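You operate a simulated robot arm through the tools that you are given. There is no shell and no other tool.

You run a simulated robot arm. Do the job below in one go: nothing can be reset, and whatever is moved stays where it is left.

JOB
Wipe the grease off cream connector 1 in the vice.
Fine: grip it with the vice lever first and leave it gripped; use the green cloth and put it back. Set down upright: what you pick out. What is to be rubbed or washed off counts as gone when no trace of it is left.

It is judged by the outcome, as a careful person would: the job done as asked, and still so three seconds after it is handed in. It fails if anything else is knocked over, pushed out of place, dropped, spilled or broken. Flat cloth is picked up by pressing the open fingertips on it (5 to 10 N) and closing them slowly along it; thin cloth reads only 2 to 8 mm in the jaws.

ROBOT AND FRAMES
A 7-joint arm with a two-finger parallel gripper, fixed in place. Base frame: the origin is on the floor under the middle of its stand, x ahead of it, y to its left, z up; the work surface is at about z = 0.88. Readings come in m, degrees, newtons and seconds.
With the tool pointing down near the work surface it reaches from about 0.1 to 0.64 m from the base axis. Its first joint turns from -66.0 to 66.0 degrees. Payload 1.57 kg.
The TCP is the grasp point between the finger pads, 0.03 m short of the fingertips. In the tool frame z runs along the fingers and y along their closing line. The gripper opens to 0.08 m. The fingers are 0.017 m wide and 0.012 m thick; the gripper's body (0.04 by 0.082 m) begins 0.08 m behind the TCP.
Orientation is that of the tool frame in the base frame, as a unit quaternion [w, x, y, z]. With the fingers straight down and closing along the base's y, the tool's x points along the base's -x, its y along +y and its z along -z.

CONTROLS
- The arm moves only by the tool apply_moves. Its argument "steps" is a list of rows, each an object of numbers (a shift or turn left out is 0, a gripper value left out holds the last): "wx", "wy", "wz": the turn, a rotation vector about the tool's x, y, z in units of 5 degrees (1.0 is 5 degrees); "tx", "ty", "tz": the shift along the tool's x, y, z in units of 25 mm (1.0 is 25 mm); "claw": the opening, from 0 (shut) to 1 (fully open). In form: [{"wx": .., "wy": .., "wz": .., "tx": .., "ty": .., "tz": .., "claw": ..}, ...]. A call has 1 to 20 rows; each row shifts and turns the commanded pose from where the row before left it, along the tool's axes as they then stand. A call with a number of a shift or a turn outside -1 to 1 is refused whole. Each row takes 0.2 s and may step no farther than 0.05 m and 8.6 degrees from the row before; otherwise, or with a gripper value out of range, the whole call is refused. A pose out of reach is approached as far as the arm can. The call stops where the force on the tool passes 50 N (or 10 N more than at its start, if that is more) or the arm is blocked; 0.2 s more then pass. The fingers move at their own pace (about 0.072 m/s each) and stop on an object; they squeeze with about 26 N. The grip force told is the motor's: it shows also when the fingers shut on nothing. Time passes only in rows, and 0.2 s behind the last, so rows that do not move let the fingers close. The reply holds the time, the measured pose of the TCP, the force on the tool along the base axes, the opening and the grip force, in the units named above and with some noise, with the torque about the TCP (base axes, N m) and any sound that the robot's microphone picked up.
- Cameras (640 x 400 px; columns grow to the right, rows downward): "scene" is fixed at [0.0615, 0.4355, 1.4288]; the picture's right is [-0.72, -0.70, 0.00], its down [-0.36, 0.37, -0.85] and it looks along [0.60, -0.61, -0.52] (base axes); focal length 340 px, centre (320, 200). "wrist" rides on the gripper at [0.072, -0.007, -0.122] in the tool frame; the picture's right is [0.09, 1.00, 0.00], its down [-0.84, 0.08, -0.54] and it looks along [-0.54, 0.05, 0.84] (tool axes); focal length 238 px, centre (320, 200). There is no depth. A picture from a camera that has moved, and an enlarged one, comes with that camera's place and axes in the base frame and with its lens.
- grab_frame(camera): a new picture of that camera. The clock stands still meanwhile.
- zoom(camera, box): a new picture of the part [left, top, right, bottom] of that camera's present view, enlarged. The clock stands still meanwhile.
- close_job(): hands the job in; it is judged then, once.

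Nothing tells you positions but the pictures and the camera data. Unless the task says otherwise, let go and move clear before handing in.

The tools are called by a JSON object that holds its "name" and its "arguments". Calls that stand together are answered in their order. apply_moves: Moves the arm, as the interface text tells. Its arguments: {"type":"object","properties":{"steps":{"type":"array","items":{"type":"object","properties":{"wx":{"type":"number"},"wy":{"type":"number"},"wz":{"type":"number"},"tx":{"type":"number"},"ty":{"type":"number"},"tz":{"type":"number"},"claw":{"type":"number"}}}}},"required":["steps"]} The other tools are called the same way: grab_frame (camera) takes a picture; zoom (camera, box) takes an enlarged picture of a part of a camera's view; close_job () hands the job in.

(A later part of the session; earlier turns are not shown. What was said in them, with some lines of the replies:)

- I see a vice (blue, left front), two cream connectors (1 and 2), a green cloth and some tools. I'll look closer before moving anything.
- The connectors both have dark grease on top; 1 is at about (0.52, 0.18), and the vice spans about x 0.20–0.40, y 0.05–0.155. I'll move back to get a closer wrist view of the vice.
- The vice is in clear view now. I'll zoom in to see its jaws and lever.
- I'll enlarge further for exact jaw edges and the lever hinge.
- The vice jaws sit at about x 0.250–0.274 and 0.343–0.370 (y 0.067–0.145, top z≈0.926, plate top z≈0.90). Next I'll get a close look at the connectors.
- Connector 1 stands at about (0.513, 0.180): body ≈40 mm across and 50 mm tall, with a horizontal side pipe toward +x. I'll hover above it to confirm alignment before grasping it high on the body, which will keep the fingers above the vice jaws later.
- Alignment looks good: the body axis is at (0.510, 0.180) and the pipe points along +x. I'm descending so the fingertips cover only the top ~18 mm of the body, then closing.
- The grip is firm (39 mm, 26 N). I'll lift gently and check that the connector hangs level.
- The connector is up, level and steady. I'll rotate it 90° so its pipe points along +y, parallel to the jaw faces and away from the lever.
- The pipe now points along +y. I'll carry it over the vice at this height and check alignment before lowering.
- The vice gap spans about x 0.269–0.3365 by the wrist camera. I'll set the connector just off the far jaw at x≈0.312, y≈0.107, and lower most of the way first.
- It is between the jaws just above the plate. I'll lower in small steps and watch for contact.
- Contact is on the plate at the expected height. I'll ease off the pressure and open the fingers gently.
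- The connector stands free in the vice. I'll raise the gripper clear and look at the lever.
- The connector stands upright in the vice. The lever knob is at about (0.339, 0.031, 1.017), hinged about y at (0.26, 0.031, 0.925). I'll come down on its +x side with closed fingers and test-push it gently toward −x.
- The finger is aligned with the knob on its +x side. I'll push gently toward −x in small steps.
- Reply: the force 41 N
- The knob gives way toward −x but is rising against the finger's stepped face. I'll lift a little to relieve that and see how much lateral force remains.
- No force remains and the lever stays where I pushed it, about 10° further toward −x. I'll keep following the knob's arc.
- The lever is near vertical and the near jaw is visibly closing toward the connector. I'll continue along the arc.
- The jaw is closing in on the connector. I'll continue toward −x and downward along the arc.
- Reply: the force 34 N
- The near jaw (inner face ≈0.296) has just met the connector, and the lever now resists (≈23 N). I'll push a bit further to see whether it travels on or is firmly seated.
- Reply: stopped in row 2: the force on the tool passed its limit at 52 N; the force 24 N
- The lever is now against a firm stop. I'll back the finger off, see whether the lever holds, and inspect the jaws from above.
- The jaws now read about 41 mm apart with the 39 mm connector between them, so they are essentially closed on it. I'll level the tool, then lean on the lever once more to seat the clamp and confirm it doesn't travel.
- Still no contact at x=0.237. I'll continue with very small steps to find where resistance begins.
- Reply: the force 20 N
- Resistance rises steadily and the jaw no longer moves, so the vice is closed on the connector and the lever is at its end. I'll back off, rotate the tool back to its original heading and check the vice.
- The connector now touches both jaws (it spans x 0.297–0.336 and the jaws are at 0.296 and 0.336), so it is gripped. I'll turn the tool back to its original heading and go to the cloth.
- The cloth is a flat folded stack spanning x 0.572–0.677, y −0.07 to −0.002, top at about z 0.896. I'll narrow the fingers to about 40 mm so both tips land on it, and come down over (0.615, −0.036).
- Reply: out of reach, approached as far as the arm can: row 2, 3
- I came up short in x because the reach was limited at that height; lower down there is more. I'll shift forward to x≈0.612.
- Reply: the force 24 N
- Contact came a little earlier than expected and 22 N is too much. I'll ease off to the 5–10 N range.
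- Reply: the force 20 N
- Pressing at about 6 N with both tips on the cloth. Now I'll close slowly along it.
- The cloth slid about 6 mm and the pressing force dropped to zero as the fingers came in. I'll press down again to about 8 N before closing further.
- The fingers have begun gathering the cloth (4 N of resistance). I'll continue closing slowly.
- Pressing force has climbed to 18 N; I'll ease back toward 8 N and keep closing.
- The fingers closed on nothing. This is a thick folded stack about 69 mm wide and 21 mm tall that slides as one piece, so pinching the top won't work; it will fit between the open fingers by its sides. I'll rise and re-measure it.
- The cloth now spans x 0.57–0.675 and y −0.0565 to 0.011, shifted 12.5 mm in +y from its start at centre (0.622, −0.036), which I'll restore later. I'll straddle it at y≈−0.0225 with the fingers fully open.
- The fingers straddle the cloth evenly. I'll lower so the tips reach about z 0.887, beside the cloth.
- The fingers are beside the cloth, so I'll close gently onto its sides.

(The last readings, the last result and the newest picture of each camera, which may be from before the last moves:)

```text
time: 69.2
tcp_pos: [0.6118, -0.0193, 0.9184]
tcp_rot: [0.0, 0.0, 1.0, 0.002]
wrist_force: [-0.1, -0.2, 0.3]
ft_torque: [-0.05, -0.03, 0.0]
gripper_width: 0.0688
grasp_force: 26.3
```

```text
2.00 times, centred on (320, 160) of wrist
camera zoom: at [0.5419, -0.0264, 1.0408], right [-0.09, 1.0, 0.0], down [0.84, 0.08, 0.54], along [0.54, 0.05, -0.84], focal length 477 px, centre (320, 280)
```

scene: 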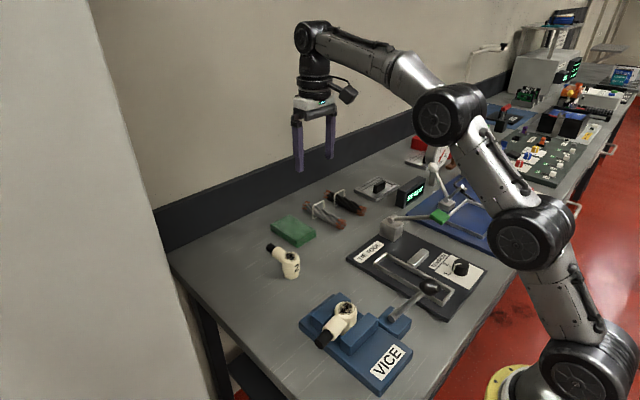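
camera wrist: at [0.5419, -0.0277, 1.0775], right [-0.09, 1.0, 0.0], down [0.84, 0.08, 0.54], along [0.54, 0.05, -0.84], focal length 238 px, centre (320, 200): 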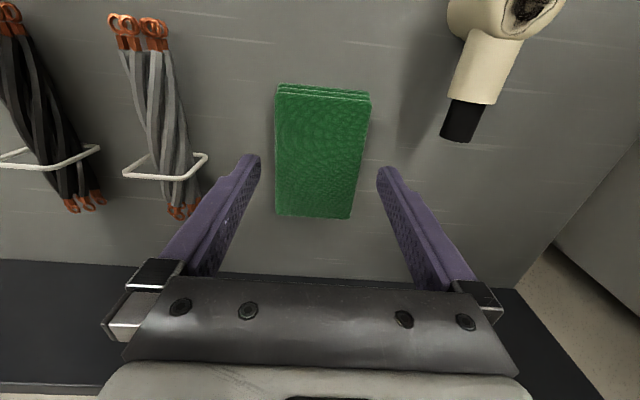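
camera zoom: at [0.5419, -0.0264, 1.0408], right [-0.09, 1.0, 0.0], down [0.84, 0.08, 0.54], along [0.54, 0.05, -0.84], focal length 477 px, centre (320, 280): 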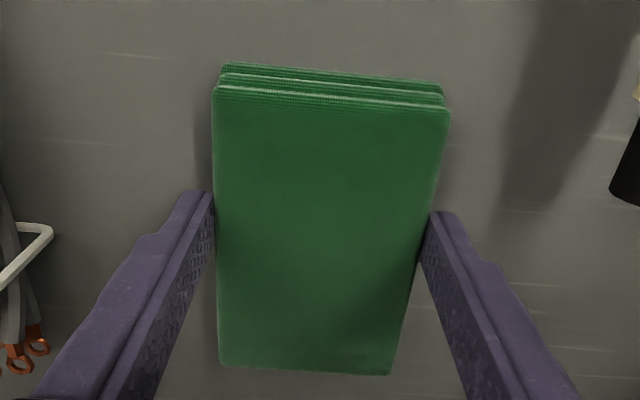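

The stack is held firmly by its sides (69 mm, 26 N). I'll lift it and check that it comes up in one piece.

{"name": "apply_moves", "arguments": {"steps": [{"tz": -0.3, "claw": 0.6}, {"tz": -0.6}, {"tz": -0.8}, {"tz": -0.8, "tx": 0.3}, {"tz": -0.8, "tx": 0.6}, {}]}}

{"name": "grab_frame", "arguments": {"camera": "wrist"}}

{"name": "zoom", "arguments": {"camera": "scene", "box": [240, 140, 360, 260]}}

```text
time: 70.6
tcp_pos: [0.5901, -0.0205, 0.9999]
tcp_rot: [0.0, -0.001, 1.0, 0.002]
wrist_force: [-0.1, -0.2, -0.2]
ft_torque: [0.0, 0.01, 0.01]
gripper_width: 0.0689
grasp_force: 26.3
```

```text
taken
camera wrist: at [0.5191, -0.0276, 1.1222], right [-0.09, 1.0, 0.0], down [0.84, 0.08, 0.54], along [0.54, 0.05, -0.84], focal length 238 px, centre (320, 200)
```

wrist: 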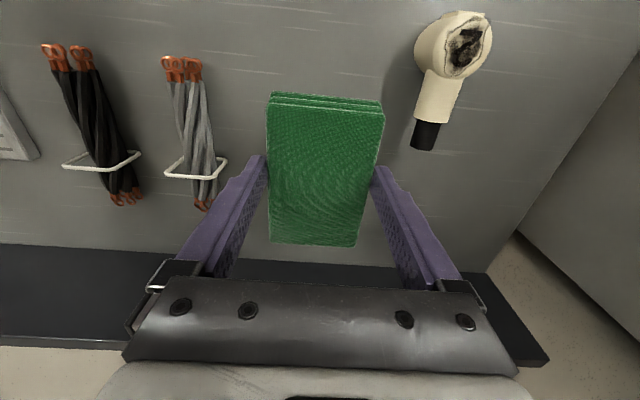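

```text
3.33 times, centred on (300, 200) of scene
camera zoom: at [0.0615, 0.4355, 1.4288], right [-0.72, -0.7, 0.0], down [-0.36, 0.37, -0.85], along [0.6, -0.61, -0.52], focal length 1133 px, centre (387, 200)
```

zoom: 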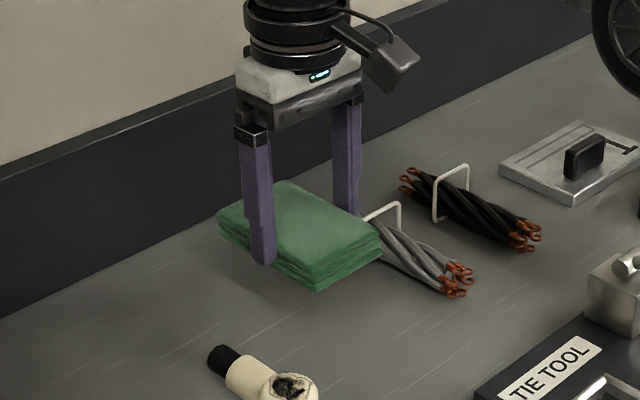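

The cloth came up whole and level, and its underside is about 38 mm below the TCP. I'll carry it over the clamped connector at (0.317, 0.111), keeping high.

{"name": "apply_moves", "arguments": {"steps": [{"tz": -0.8, "tx": 0.5}, {"tz": -0.8, "tx": 1}, {"tz": -0.8, "tx": 1}, {"tx": 1, "ty": 0.5}, {"tx": 1, "ty": 0.7}, {"tx": 1, "ty": 0.7}, {"tx": 1, "ty": 0.7}, {"tx": 1, "ty": 0.7}, {"tx": 1, "ty": 0.7}, {"tx": 1, "ty": 0.7}, {"tx": 1, "ty": 0.5}, {"tx": 0.4, "ty": 0.04}, {}]}}

{"name": "grab_frame", "arguments": {"camera": "wrist"}}

{"name": "zoom", "arguments": {"camera": "scene", "box": [280, 210, 440, 370]}}

```text
time: 73.4
tcp_pos: [0.318, 0.1105, 1.0626]
tcp_rot: [0.0, 0.0, 1.0, 0.001]
wrist_force: [-0.2, 0.1, -0.5]
ft_torque: [0.0, -0.05, 0.0]
gripper_width: 0.0691
grasp_force: 25.3
```

```text
taken
camera wrist: at [0.247, 0.1038, 1.1838], right [-0.09, 1.0, 0.0], down [0.84, 0.08, 0.54], along [0.54, 0.05, -0.84], focal length 238 px, centre (320, 200)
```

wrist: 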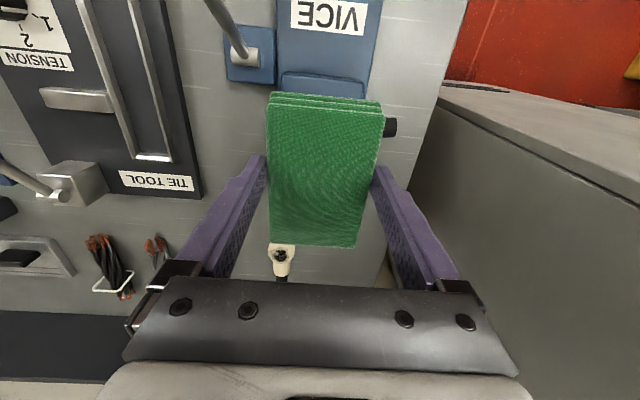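

```text
2.50 times, centred on (360, 290) of scene
camera zoom: at [0.0614, 0.4355, 1.4288], right [-0.72, -0.7, 0.0], down [-0.36, 0.37, -0.85], along [0.6, -0.61, -0.52], focal length 850 px, centre (220, -25)
```

zoom: 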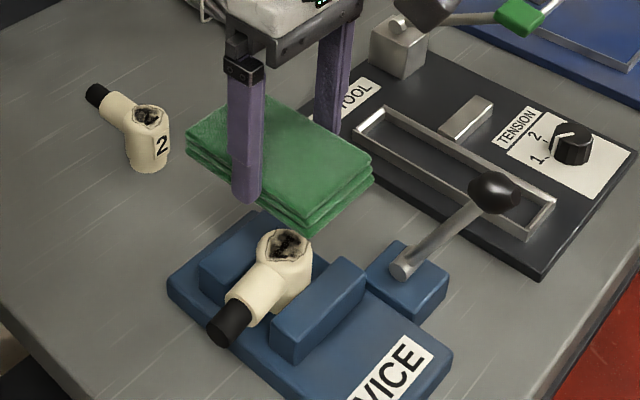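

The cloth is over the clamped connector. I'll lower it until it touches the top.

{"name": "apply_moves", "arguments": {"steps": [{"tz": 0.8}, {"tz": 0.8}, {"tz": 0.6}, {"tz": 0.4}, {}]}}

{"name": "zoom", "arguments": {"camera": "scene", "box": [290, 240, 420, 360]}}

```text
time: 74.6
tcp_pos: [0.3174, 0.1088, 0.996]
tcp_rot: [0.0, 0.001, 1.0, 0.001]
wrist_force: [-0.6, -0.5, 0.0]
ft_torque: [0.0, 0.02, 0.01]
gripper_width: 0.0691
grasp_force: 26.0
```

```text
3.33 times, centred on (355, 300) of scene
camera zoom: at [0.0615, 0.4355, 1.4288], right [-0.72, -0.7, 0.0], down [-0.36, 0.37, -0.85], along [0.6, -0.61, -0.52], focal length 1133 px, centre (203, -133)
```

zoom: 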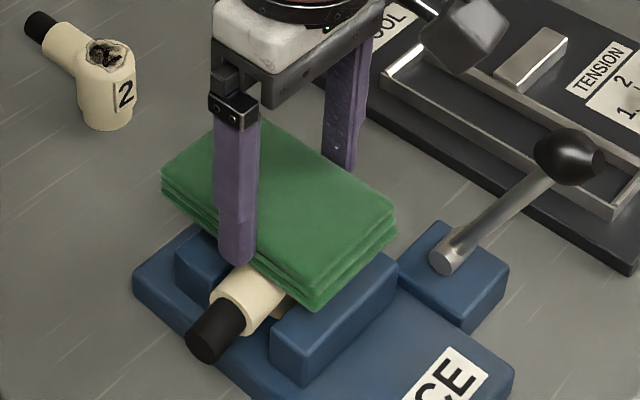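

{"name": "apply_moves", "arguments": {"steps": [{"tz": 0.1}, {"tz": 0.1}, {}]}}

```text
time: 75.4
tcp_pos: [0.3184, 0.1105, 0.9929]
tcp_rot: [0.001, 0.0, 1.0, 0.002]
wrist_force: [-2.0, -2.8, 13.4]
ft_torque: [-0.11, 0.18, 0.01]
gripper_width: 0.0689
grasp_force: 26.0
```

The cloth is in contact (13 N). I'll ease slightly and make rubbing strokes along x.

{"name": "apply_moves", "arguments": {"steps": [{"tz": -0.04}, {"tx": 0.3}, {"tx": 0.3}, {"tx": -0.3}, {"tx": -0.3}, {"tx": -0.3}, {"tx": -0.3}, {"tx": 0.3}, {"tx": 0.3}, {}]}}

{"name": "zoom", "arguments": {"camera": "scene", "box": [290, 240, 420, 360]}}

```text
time: 77.6
tcp_pos: [0.3173, 0.1108, 0.9928]
tcp_rot: [0.0, 0.0, 1.0, 0.002]
wrist_force: [1.3, -0.2, 1.4]
ft_torque: [0.03, -0.06, 0.03]
gripper_width: 0.0691
grasp_force: 26.1
```

```text
3.33 times, centred on (355, 300) of scene
camera zoom: at [0.0615, 0.4355, 1.4288], right [-0.72, -0.7, 0.0], down [-0.36, 0.37, -0.85], along [0.6, -0.61, -0.52], focal length 1133 px, centre (203, -133)
```

zoom: 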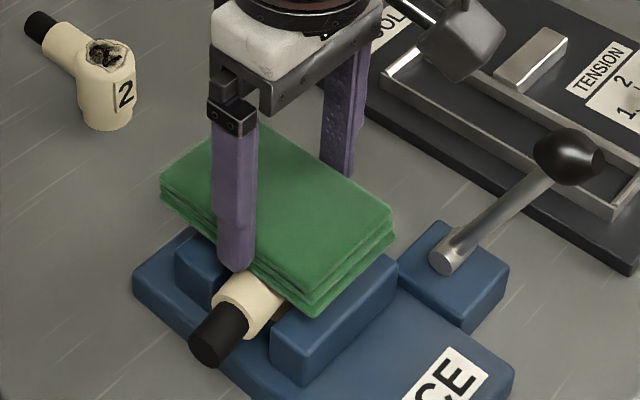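

Force has dropped to about 1 N. I'll press a bit more and read it before continuing.

{"name": "apply_moves", "arguments": {"steps": [{"tz": 0.05}, {}]}}

{"name": "zoom", "arguments": {"camera": "scene", "box": [310, 290, 390, 370]}}

```text
time: 78.2
tcp_pos: [0.3178, 0.111, 0.9928]
tcp_rot: [0.001, 0.001, 1.0, 0.001]
wrist_force: [-4.7, 0.9, 12.6]
ft_torque: [0.04, 0.24, 0.03]
gripper_width: 0.0692
grasp_force: 26.1
```

```text
5.00 times, centred on (350, 330) of scene
camera zoom: at [0.0612, 0.4355, 1.4288], right [-0.72, -0.7, 0.0], down [-0.36, 0.37, -0.85], along [0.6, -0.61, -0.52], focal length 1700 px, centre (170, -450)
```

zoom: 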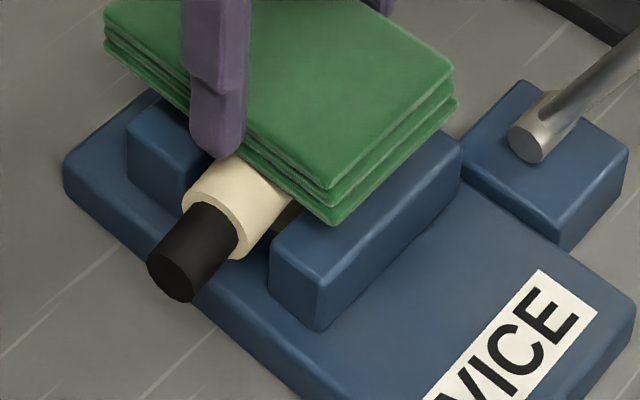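

Contact is at about 12 N. I'll do strokes in both directions, then lift to inspect.

{"name": "apply_moves", "arguments": {"steps": [{"tx": 0.3}, {"tx": 0.3}, {"tx": -0.3}, {"tx": -0.3}, {"tx": -0.3}, {"tx": -0.3}, {"tx": 0.3}, {"tx": 0.3}, {"ty": 0.25}, {"ty": -0.25}, {"ty": -0.25}, {"ty": 0.25}, {}]}}

{"name": "apply_moves", "arguments": {"steps": [{"tz": -0.5}, {"tz": -1}, {"tz": -1}, {"tz": -1, "tx": -1}, {"tx": -1}, {"tx": -1}, {"tx": -1}, {}]}}

{"name": "zoom", "arguments": {"camera": "scene", "box": [310, 270, 390, 350]}}

{"name": "grab_frame", "arguments": {"camera": "scene"}}

```text
time: 81.0
tcp_pos: [0.3176, 0.1088, 0.9925]
tcp_rot: [0.0, 0.0, 1.0, 0.001]
wrist_force: [-0.1, -4.1, 8.2]
ft_torque: [-0.2, -0.13, -0.03]
gripper_width: 0.0691
grasp_force: 26.1
```

```text
time: 82.8
tcp_pos: [0.4186, 0.1109, 1.0803]
tcp_rot: [0.0, -0.001, 1.0, 0.001]
wrist_force: [0.3, 0.3, 0.6]
ft_torque: [-0.03, 0.0, -0.01]
gripper_width: 0.069
grasp_force: 26.3
```

```text
5.00 times, centred on (350, 310) of scene
camera zoom: at [0.0615, 0.4355, 1.4288], right [-0.72, -0.7, 0.0], down [-0.36, 0.37, -0.85], along [0.6, -0.61, -0.52], focal length 1700 px, centre (170, -350)
```

zoom: 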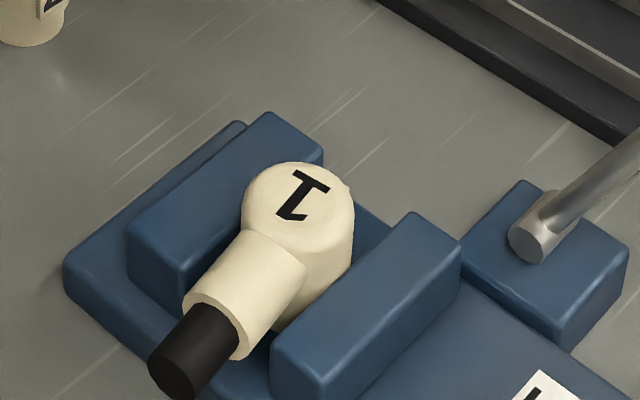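

```text
taken
```

scene: 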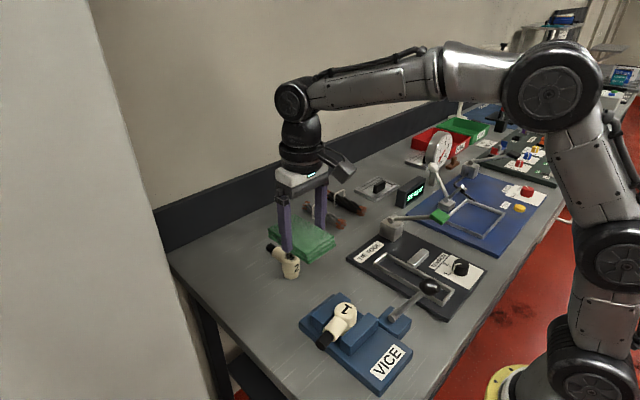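

The grease looks gone and the connector is still clamped. I'll zoom in closely to check for any remaining traces.

{"name": "zoom", "arguments": {"camera": "scene", "box": [330, 295, 362, 319]}}

{"name": "grab_frame", "arguments": {"camera": "wrist"}}

```text
16.00 times, centred on (346, 307) of scene
camera zoom: at [0.0615, 0.4355, 1.4288], right [-0.72, -0.7, 0.0], down [-0.36, 0.37, -0.85], along [0.6, -0.61, -0.52], focal length 5440 px, centre (-96, -1512)
```

zoom: 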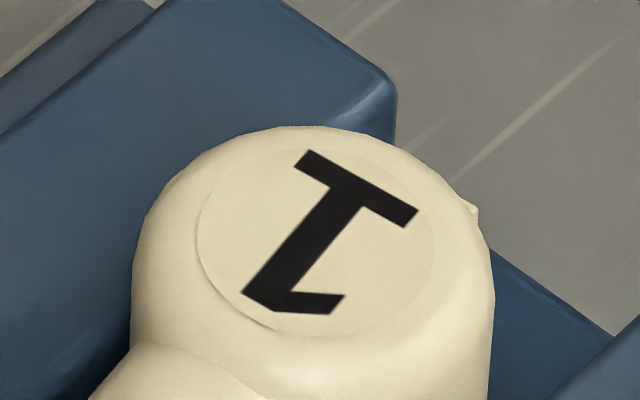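

```text
taken
camera wrist: at [0.3482, 0.1036, 1.2017], right [-0.09, 1.0, 0.0], down [0.84, 0.08, 0.54], along [0.54, 0.05, -0.84], focal length 238 px, centre (320, 200)
```

wrist: 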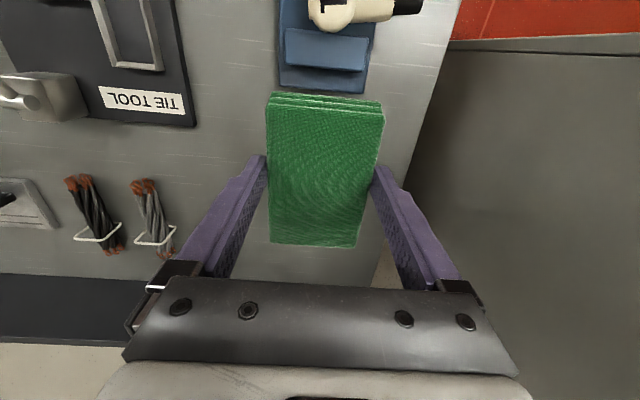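

{"name": "apply_moves", "arguments": {"steps": [{"tx": 0.7}, {"tx": 0.7, "tz": -0.5}, {"tz": -0.5}, {}]}}

{"name": "zoom", "arguments": {"camera": "wrist", "box": [280, 0, 420, 90]}}

```text
time: 83.8
tcp_pos: [0.3841, 0.1097, 1.1049]
tcp_rot: [0.0, 0.0, 1.0, 0.002]
wrist_force: [0.2, 0.3, -0.8]
ft_torque: [-0.01, 0.02, 0.01]
gripper_width: 0.0688
grasp_force: 26.5
```

```text
4.44 times, centred on (350, 45) of wrist
camera zoom: at [0.3136, 0.1038, 1.2271], right [-0.09, 1.0, 0.0], down [0.84, 0.08, 0.54], along [0.54, 0.05, -0.84], focal length 1059 px, centre (187, 889)
```

zoom: 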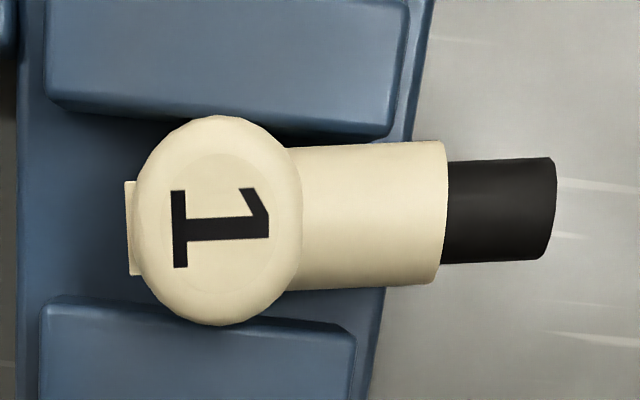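

The top is spotless from directly above, and connector 1 is still held at (0.316, 0.111). Now I'll carry the cloth back to its original spot, with the TCP at (0.612, −0.036).

{"name": "apply_moves", "arguments": {"steps": [{"tx": -1}, {"tx": -1, "ty": -0.6}, {"tx": -1, "ty": -0.9}, {"tx": -1, "ty": -0.9}, {"tx": -1, "ty": -0.9}, {"tx": -1, "ty": -0.9}, {"tx": -1, "ty": -0.9}, {"tx": -0.24, "ty": -0.73, "tz": 0.5}, {"tz": 1}, {"tz": 1}, {"tz": 1, "tx": -0.5}, {"tz": 1, "tx": -0.8}, {"tz": 0.9, "tx": -0.58}, {}]}}

{"name": "grab_frame", "arguments": {"camera": "wrist"}}

{"name": "zoom", "arguments": {"camera": "scene", "box": [240, 150, 360, 270]}}

```text
time: 86.8
tcp_pos: [0.6103, -0.0342, 0.968]
tcp_rot: [0.0, 0.0, 1.0, 0.001]
wrist_force: [0.2, -0.1, -0.5]
ft_torque: [0.0, 0.02, -0.03]
gripper_width: 0.069
grasp_force: 25.9
```

```text
taken
camera wrist: at [0.5393, -0.0409, 1.0905], right [-0.09, 1.0, 0.0], down [0.84, 0.08, 0.54], along [0.54, 0.05, -0.84], focal length 238 px, centre (320, 200)
```

wrist: 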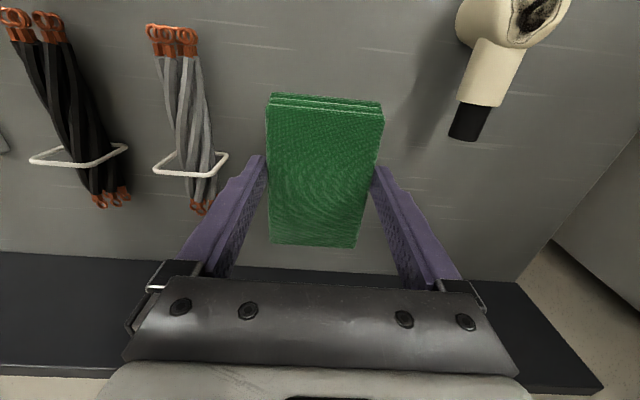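

```text
3.33 times, centred on (300, 210) of scene
camera zoom: at [0.0615, 0.4355, 1.4288], right [-0.72, -0.7, 0.0], down [-0.36, 0.37, -0.85], along [0.6, -0.61, -0.52], focal length 1133 px, centre (387, 167)
```

zoom: 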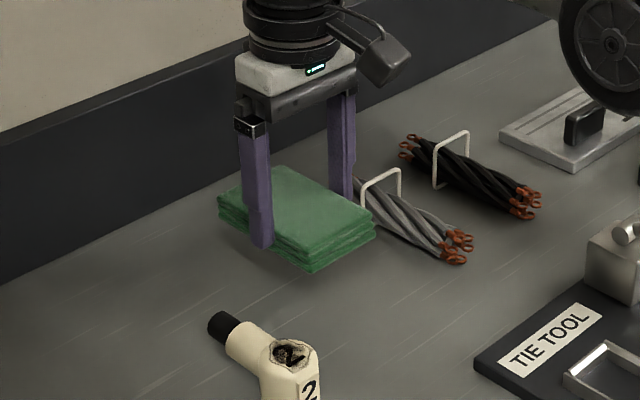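

{"name": "apply_moves", "arguments": {"steps": [{"tz": 0.6, "tx": -0.05, "ty": -0.06}, {"tz": 0.6}, {"tz": 0.4}, {"tz": 0.2}, {}]}}

{"name": "zoom", "arguments": {"camera": "scene", "box": [240, 150, 360, 270]}}

```text
time: 88.0
tcp_pos: [0.6112, -0.0364, 0.9244]
tcp_rot: [0.0, -0.001, 1.0, 0.002]
wrist_force: [-1.0, -0.5, 0.0]
ft_torque: [0.03, 0.0, 0.01]
gripper_width: 0.0691
grasp_force: 26.0
```

```text
3.33 times, centred on (300, 210) of scene
camera zoom: at [0.0615, 0.4355, 1.4288], right [-0.72, -0.7, 0.0], down [-0.36, 0.37, -0.85], along [0.6, -0.61, -0.52], focal length 1133 px, centre (387, 167)
```

zoom: 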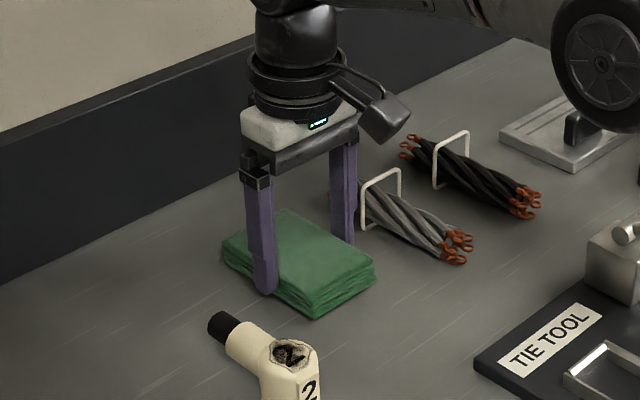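

{"name": "apply_moves", "arguments": {"steps": [{"tz": 0.1}, {"tz": 0.08}, {}]}}

```text
time: 88.8
tcp_pos: [0.6115, -0.0362, 0.9196]
tcp_rot: [-0.001, 0.0, 1.0, 0.002]
wrist_force: [0.4, 0.8, -1.0]
ft_torque: [-0.01, 0.0, 0.01]
gripper_width: 0.0692
grasp_force: 26.8
```

{"name": "apply_moves", "arguments": {"steps": [{"tz": 0.06}, {"tz": 0.04}, {}]}}

{"name": "zoom", "arguments": {"camera": "scene", "box": [253, 195, 333, 260]}}

```text
time: 89.6
tcp_pos: [0.6125, -0.0356, 0.918]
tcp_rot: [0.002, 0.0, 1.0, 0.002]
wrist_force: [-1.8, -0.4, 6.7]
ft_torque: [-0.16, -0.25, -0.07]
gripper_width: 0.069
grasp_force: 25.9
```

```text
6.15 times, centred on (293, 228) of scene
camera zoom: at [0.0613, 0.4355, 1.4288], right [-0.72, -0.7, 0.0], down [-0.36, 0.37, -0.85], along [0.6, -0.61, -0.52], focal length 2092 px, centre (486, 31)
```

zoom: 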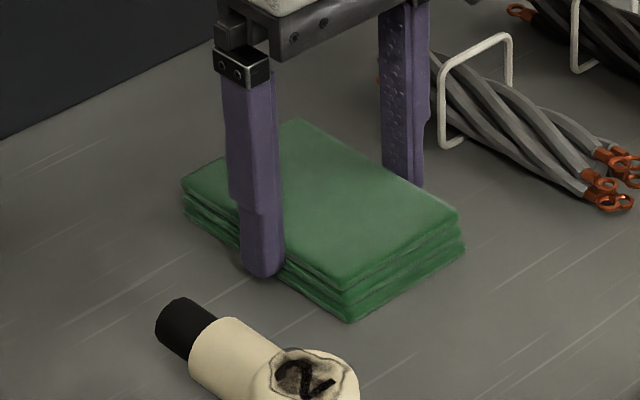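

The cloth is on the surface and its corners match the original picture almost exactly. I'll release it gently and rise straight up.

{"name": "apply_moves", "arguments": {"steps": [{"claw": 0.9}, {"claw": 0.94}, {"claw": 0.98}, {"claw": 1.0}, {}]}}

{"name": "apply_moves", "arguments": {"steps": [{"tz": -0.3}, {"tz": -0.6}, {"tz": -1}, {"tz": -1}, {"tz": -1, "tx": 0.7}, {"tz": -1, "tx": 0.7}, {"tz": -1, "tx": 1}, {"tz": -1, "tx": 1}, {"tx": 1}, {"tx": 1}, {"tx": 1}, {}]}}

{"name": "zoom", "arguments": {"camera": "scene", "box": [253, 195, 333, 260]}}

{"name": "grab_frame", "arguments": {"camera": "scene"}}

{"name": "grab_frame", "arguments": {"camera": "wrist"}}

```text
time: 90.8
tcp_pos: [0.6122, -0.0377, 0.9165]
tcp_rot: [0.0, -0.001, 1.0, 0.002]
wrist_force: [-0.3, 0.2, 0.2]
ft_torque: [0.0, -0.02, -0.04]
gripper_width: 0.0799
grasp_force: 0.0
```

```text
time: 93.4
tcp_pos: [0.45, -0.0379, 1.0896]
tcp_rot: [0.0, 0.0, 1.0, 0.002]
wrist_force: [-0.3, 0.7, 0.1]
ft_torque: [-0.01, -0.02, 0.0]
gripper_width: 0.0802
grasp_force: 0.0
```

```text
6.15 times, centred on (293, 228) of scene
camera zoom: at [0.0614, 0.4355, 1.4288], right [-0.72, -0.7, 0.0], down [-0.36, 0.37, -0.85], along [0.6, -0.61, -0.52], focal length 2092 px, centre (486, 31)
```

zoom: 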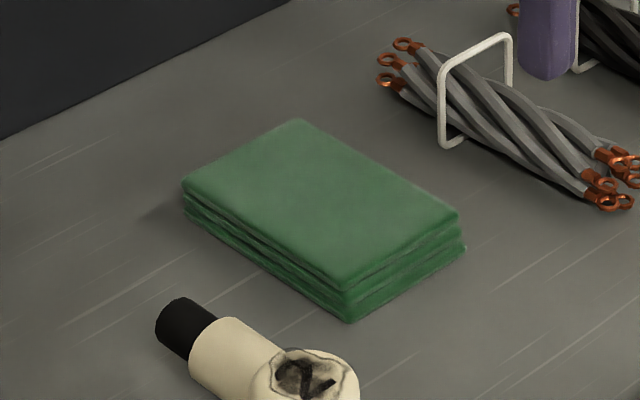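

```text
taken
```

scene: 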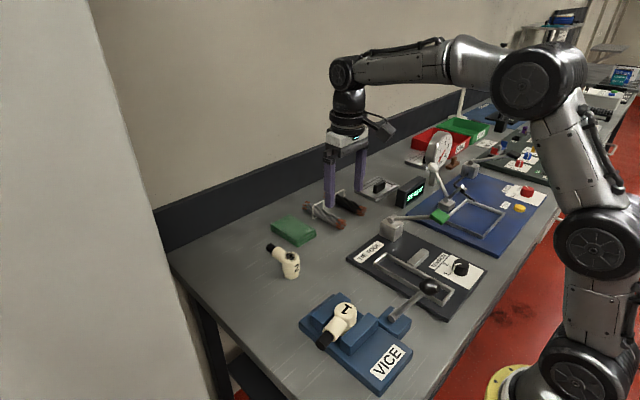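

```text
taken
camera wrist: at [0.3812, -0.0441, 1.2115], right [-0.09, 1.0, 0.0], down [0.84, 0.08, 0.54], along [0.54, 0.05, -0.84], focal length 238 px, centre (320, 200)
```

wrist: 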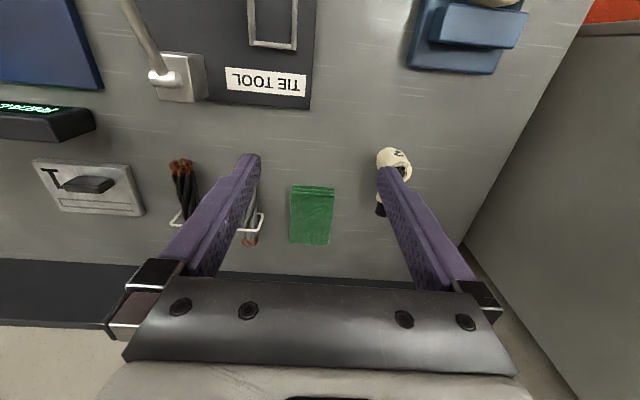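

The cloth is back exactly where it was. One last check on the vice, lever and connector.

{"name": "zoom", "arguments": {"camera": "scene", "box": [290, 230, 430, 390]}}

{"name": "zoom", "arguments": {"camera": "scene", "box": [315, 290, 385, 360]}}

```text
2.50 times, centred on (360, 310) of scene
camera zoom: at [0.0614, 0.4355, 1.4288], right [-0.72, -0.7, 0.0], down [-0.36, 0.37, -0.85], along [0.6, -0.61, -0.52], focal length 850 px, centre (220, -75)
```

zoom: 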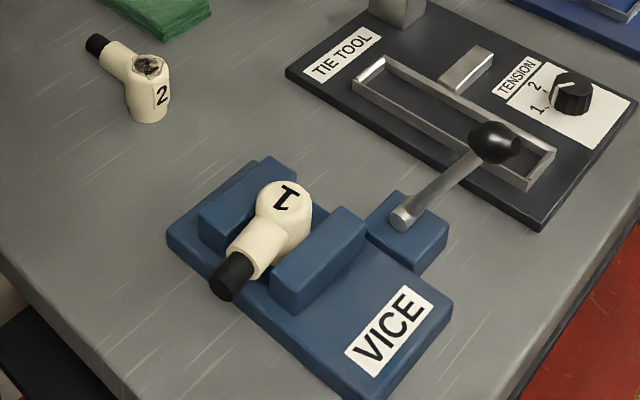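

```text
5.71 times, centred on (350, 325) of scene
camera zoom: at [0.0614, 0.4355, 1.4288], right [-0.72, -0.7, 0.0], down [-0.36, 0.37, -0.85], along [0.6, -0.61, -0.52], focal length 1943 px, centre (149, -514)
```

zoom: 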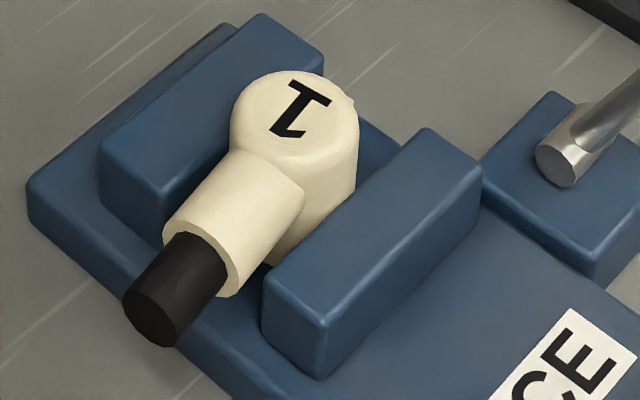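

Everything looks right, but I'll take one unobstructed close look at the connector from the wrist camera before handing in.

{"name": "apply_moves", "arguments": {"steps": [{"tz": -1}, {"tz": -0.6, "ty": 1}, {"ty": 1, "tx": 0.5}, {"ty": 1, "tx": 1}, {"ty": 1, "tx": 1}, {"ty": 1, "tx": 1}, {"ty": 0.9, "tx": 1}, {"tx": 1}, {}]}}

{"name": "grab_frame", "arguments": {"camera": "wrist"}}

{"name": "zoom", "arguments": {"camera": "wrist", "box": [270, 90, 400, 200]}}

```text
time: 95.4
tcp_pos: [0.3126, 0.1117, 1.1298]
tcp_rot: [0.0, 0.0, 1.0, 0.001]
wrist_force: [0.0, 0.1, -0.2]
ft_torque: [0.02, -0.03, 0.05]
gripper_width: 0.08
grasp_force: 0.1
```

```text
taken
camera wrist: at [0.2438, 0.105, 1.2517], right [-0.09, 1.0, 0.0], down [0.84, 0.08, 0.54], along [0.54, 0.05, -0.84], focal length 238 px, centre (320, 200)
```

wrist: 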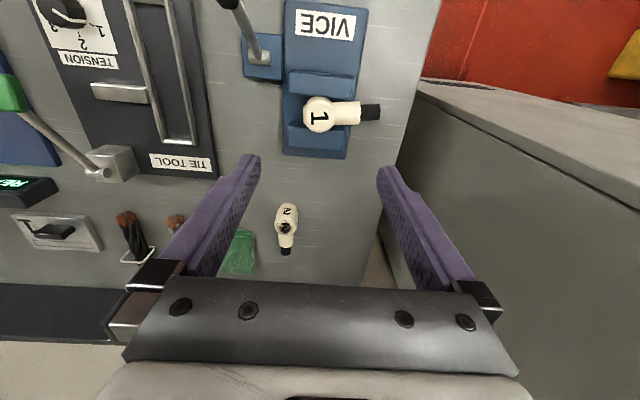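

```text
3.64 times, centred on (335, 145) of wrist
camera zoom: at [0.2438, 0.105, 1.2517], right [-0.09, 1.0, 0.0], down [0.84, 0.08, 0.54], along [0.54, 0.05, -0.84], focal length 867 px, centre (266, 400)
```

zoom: 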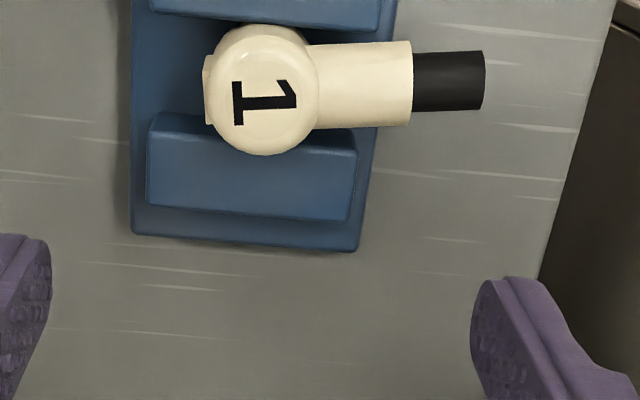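

{"name": "zoom", "arguments": {"camera": "wrist", "box": [275, 60, 395, 160]}}

```text
4.00 times, centred on (335, 110) of wrist
camera zoom: at [0.2438, 0.105, 1.2517], right [-0.09, 1.0, 0.0], down [0.84, 0.08, 0.54], along [0.54, 0.05, -0.84], focal length 953 px, centre (260, 560)
```

zoom: 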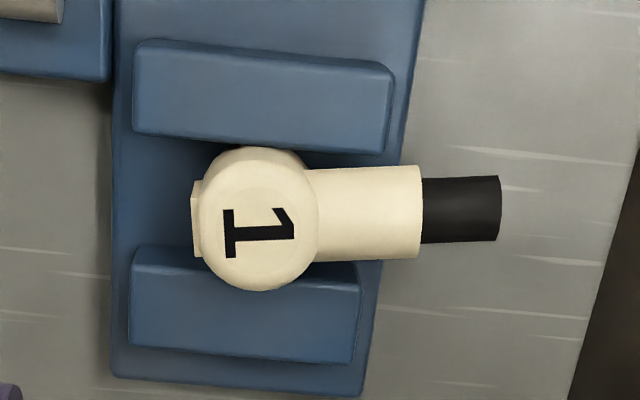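

Connector 1 stands upright between the closed jaws with a clean top. The lever is over, the cloth is back in its place, nothing else has been disturbed, and the gripper is empty and clear. I'm handing in the job.

{"name": "close_job", "arguments": {}}

```text
The job is handed in.
```

I wiped connector 1 clean in the vice and handed the job in. Close-up views from both cameras show no trace of grease on it.

- **Connector 1:** it stands upright between the vice jaws with its side pipe pointing along +y. I closed the vice with the lever before wiping and left it closed.
- **Vice grip:** I pushed the lever until it would go no further, at about 50 N. It sprang back about 3° when I let go and has held there since. The connector turned slightly in the jaws, but it stayed in place during wiping.
- **Green cloth:** it is back in its original spot, and its corners line up with the first picture. My first attempt to pick it up slid it about 12 mm. I then gripped it by its sides and corrected the position when I put it back.

Nothing else appears to have moved. The gripper is empty and clear.
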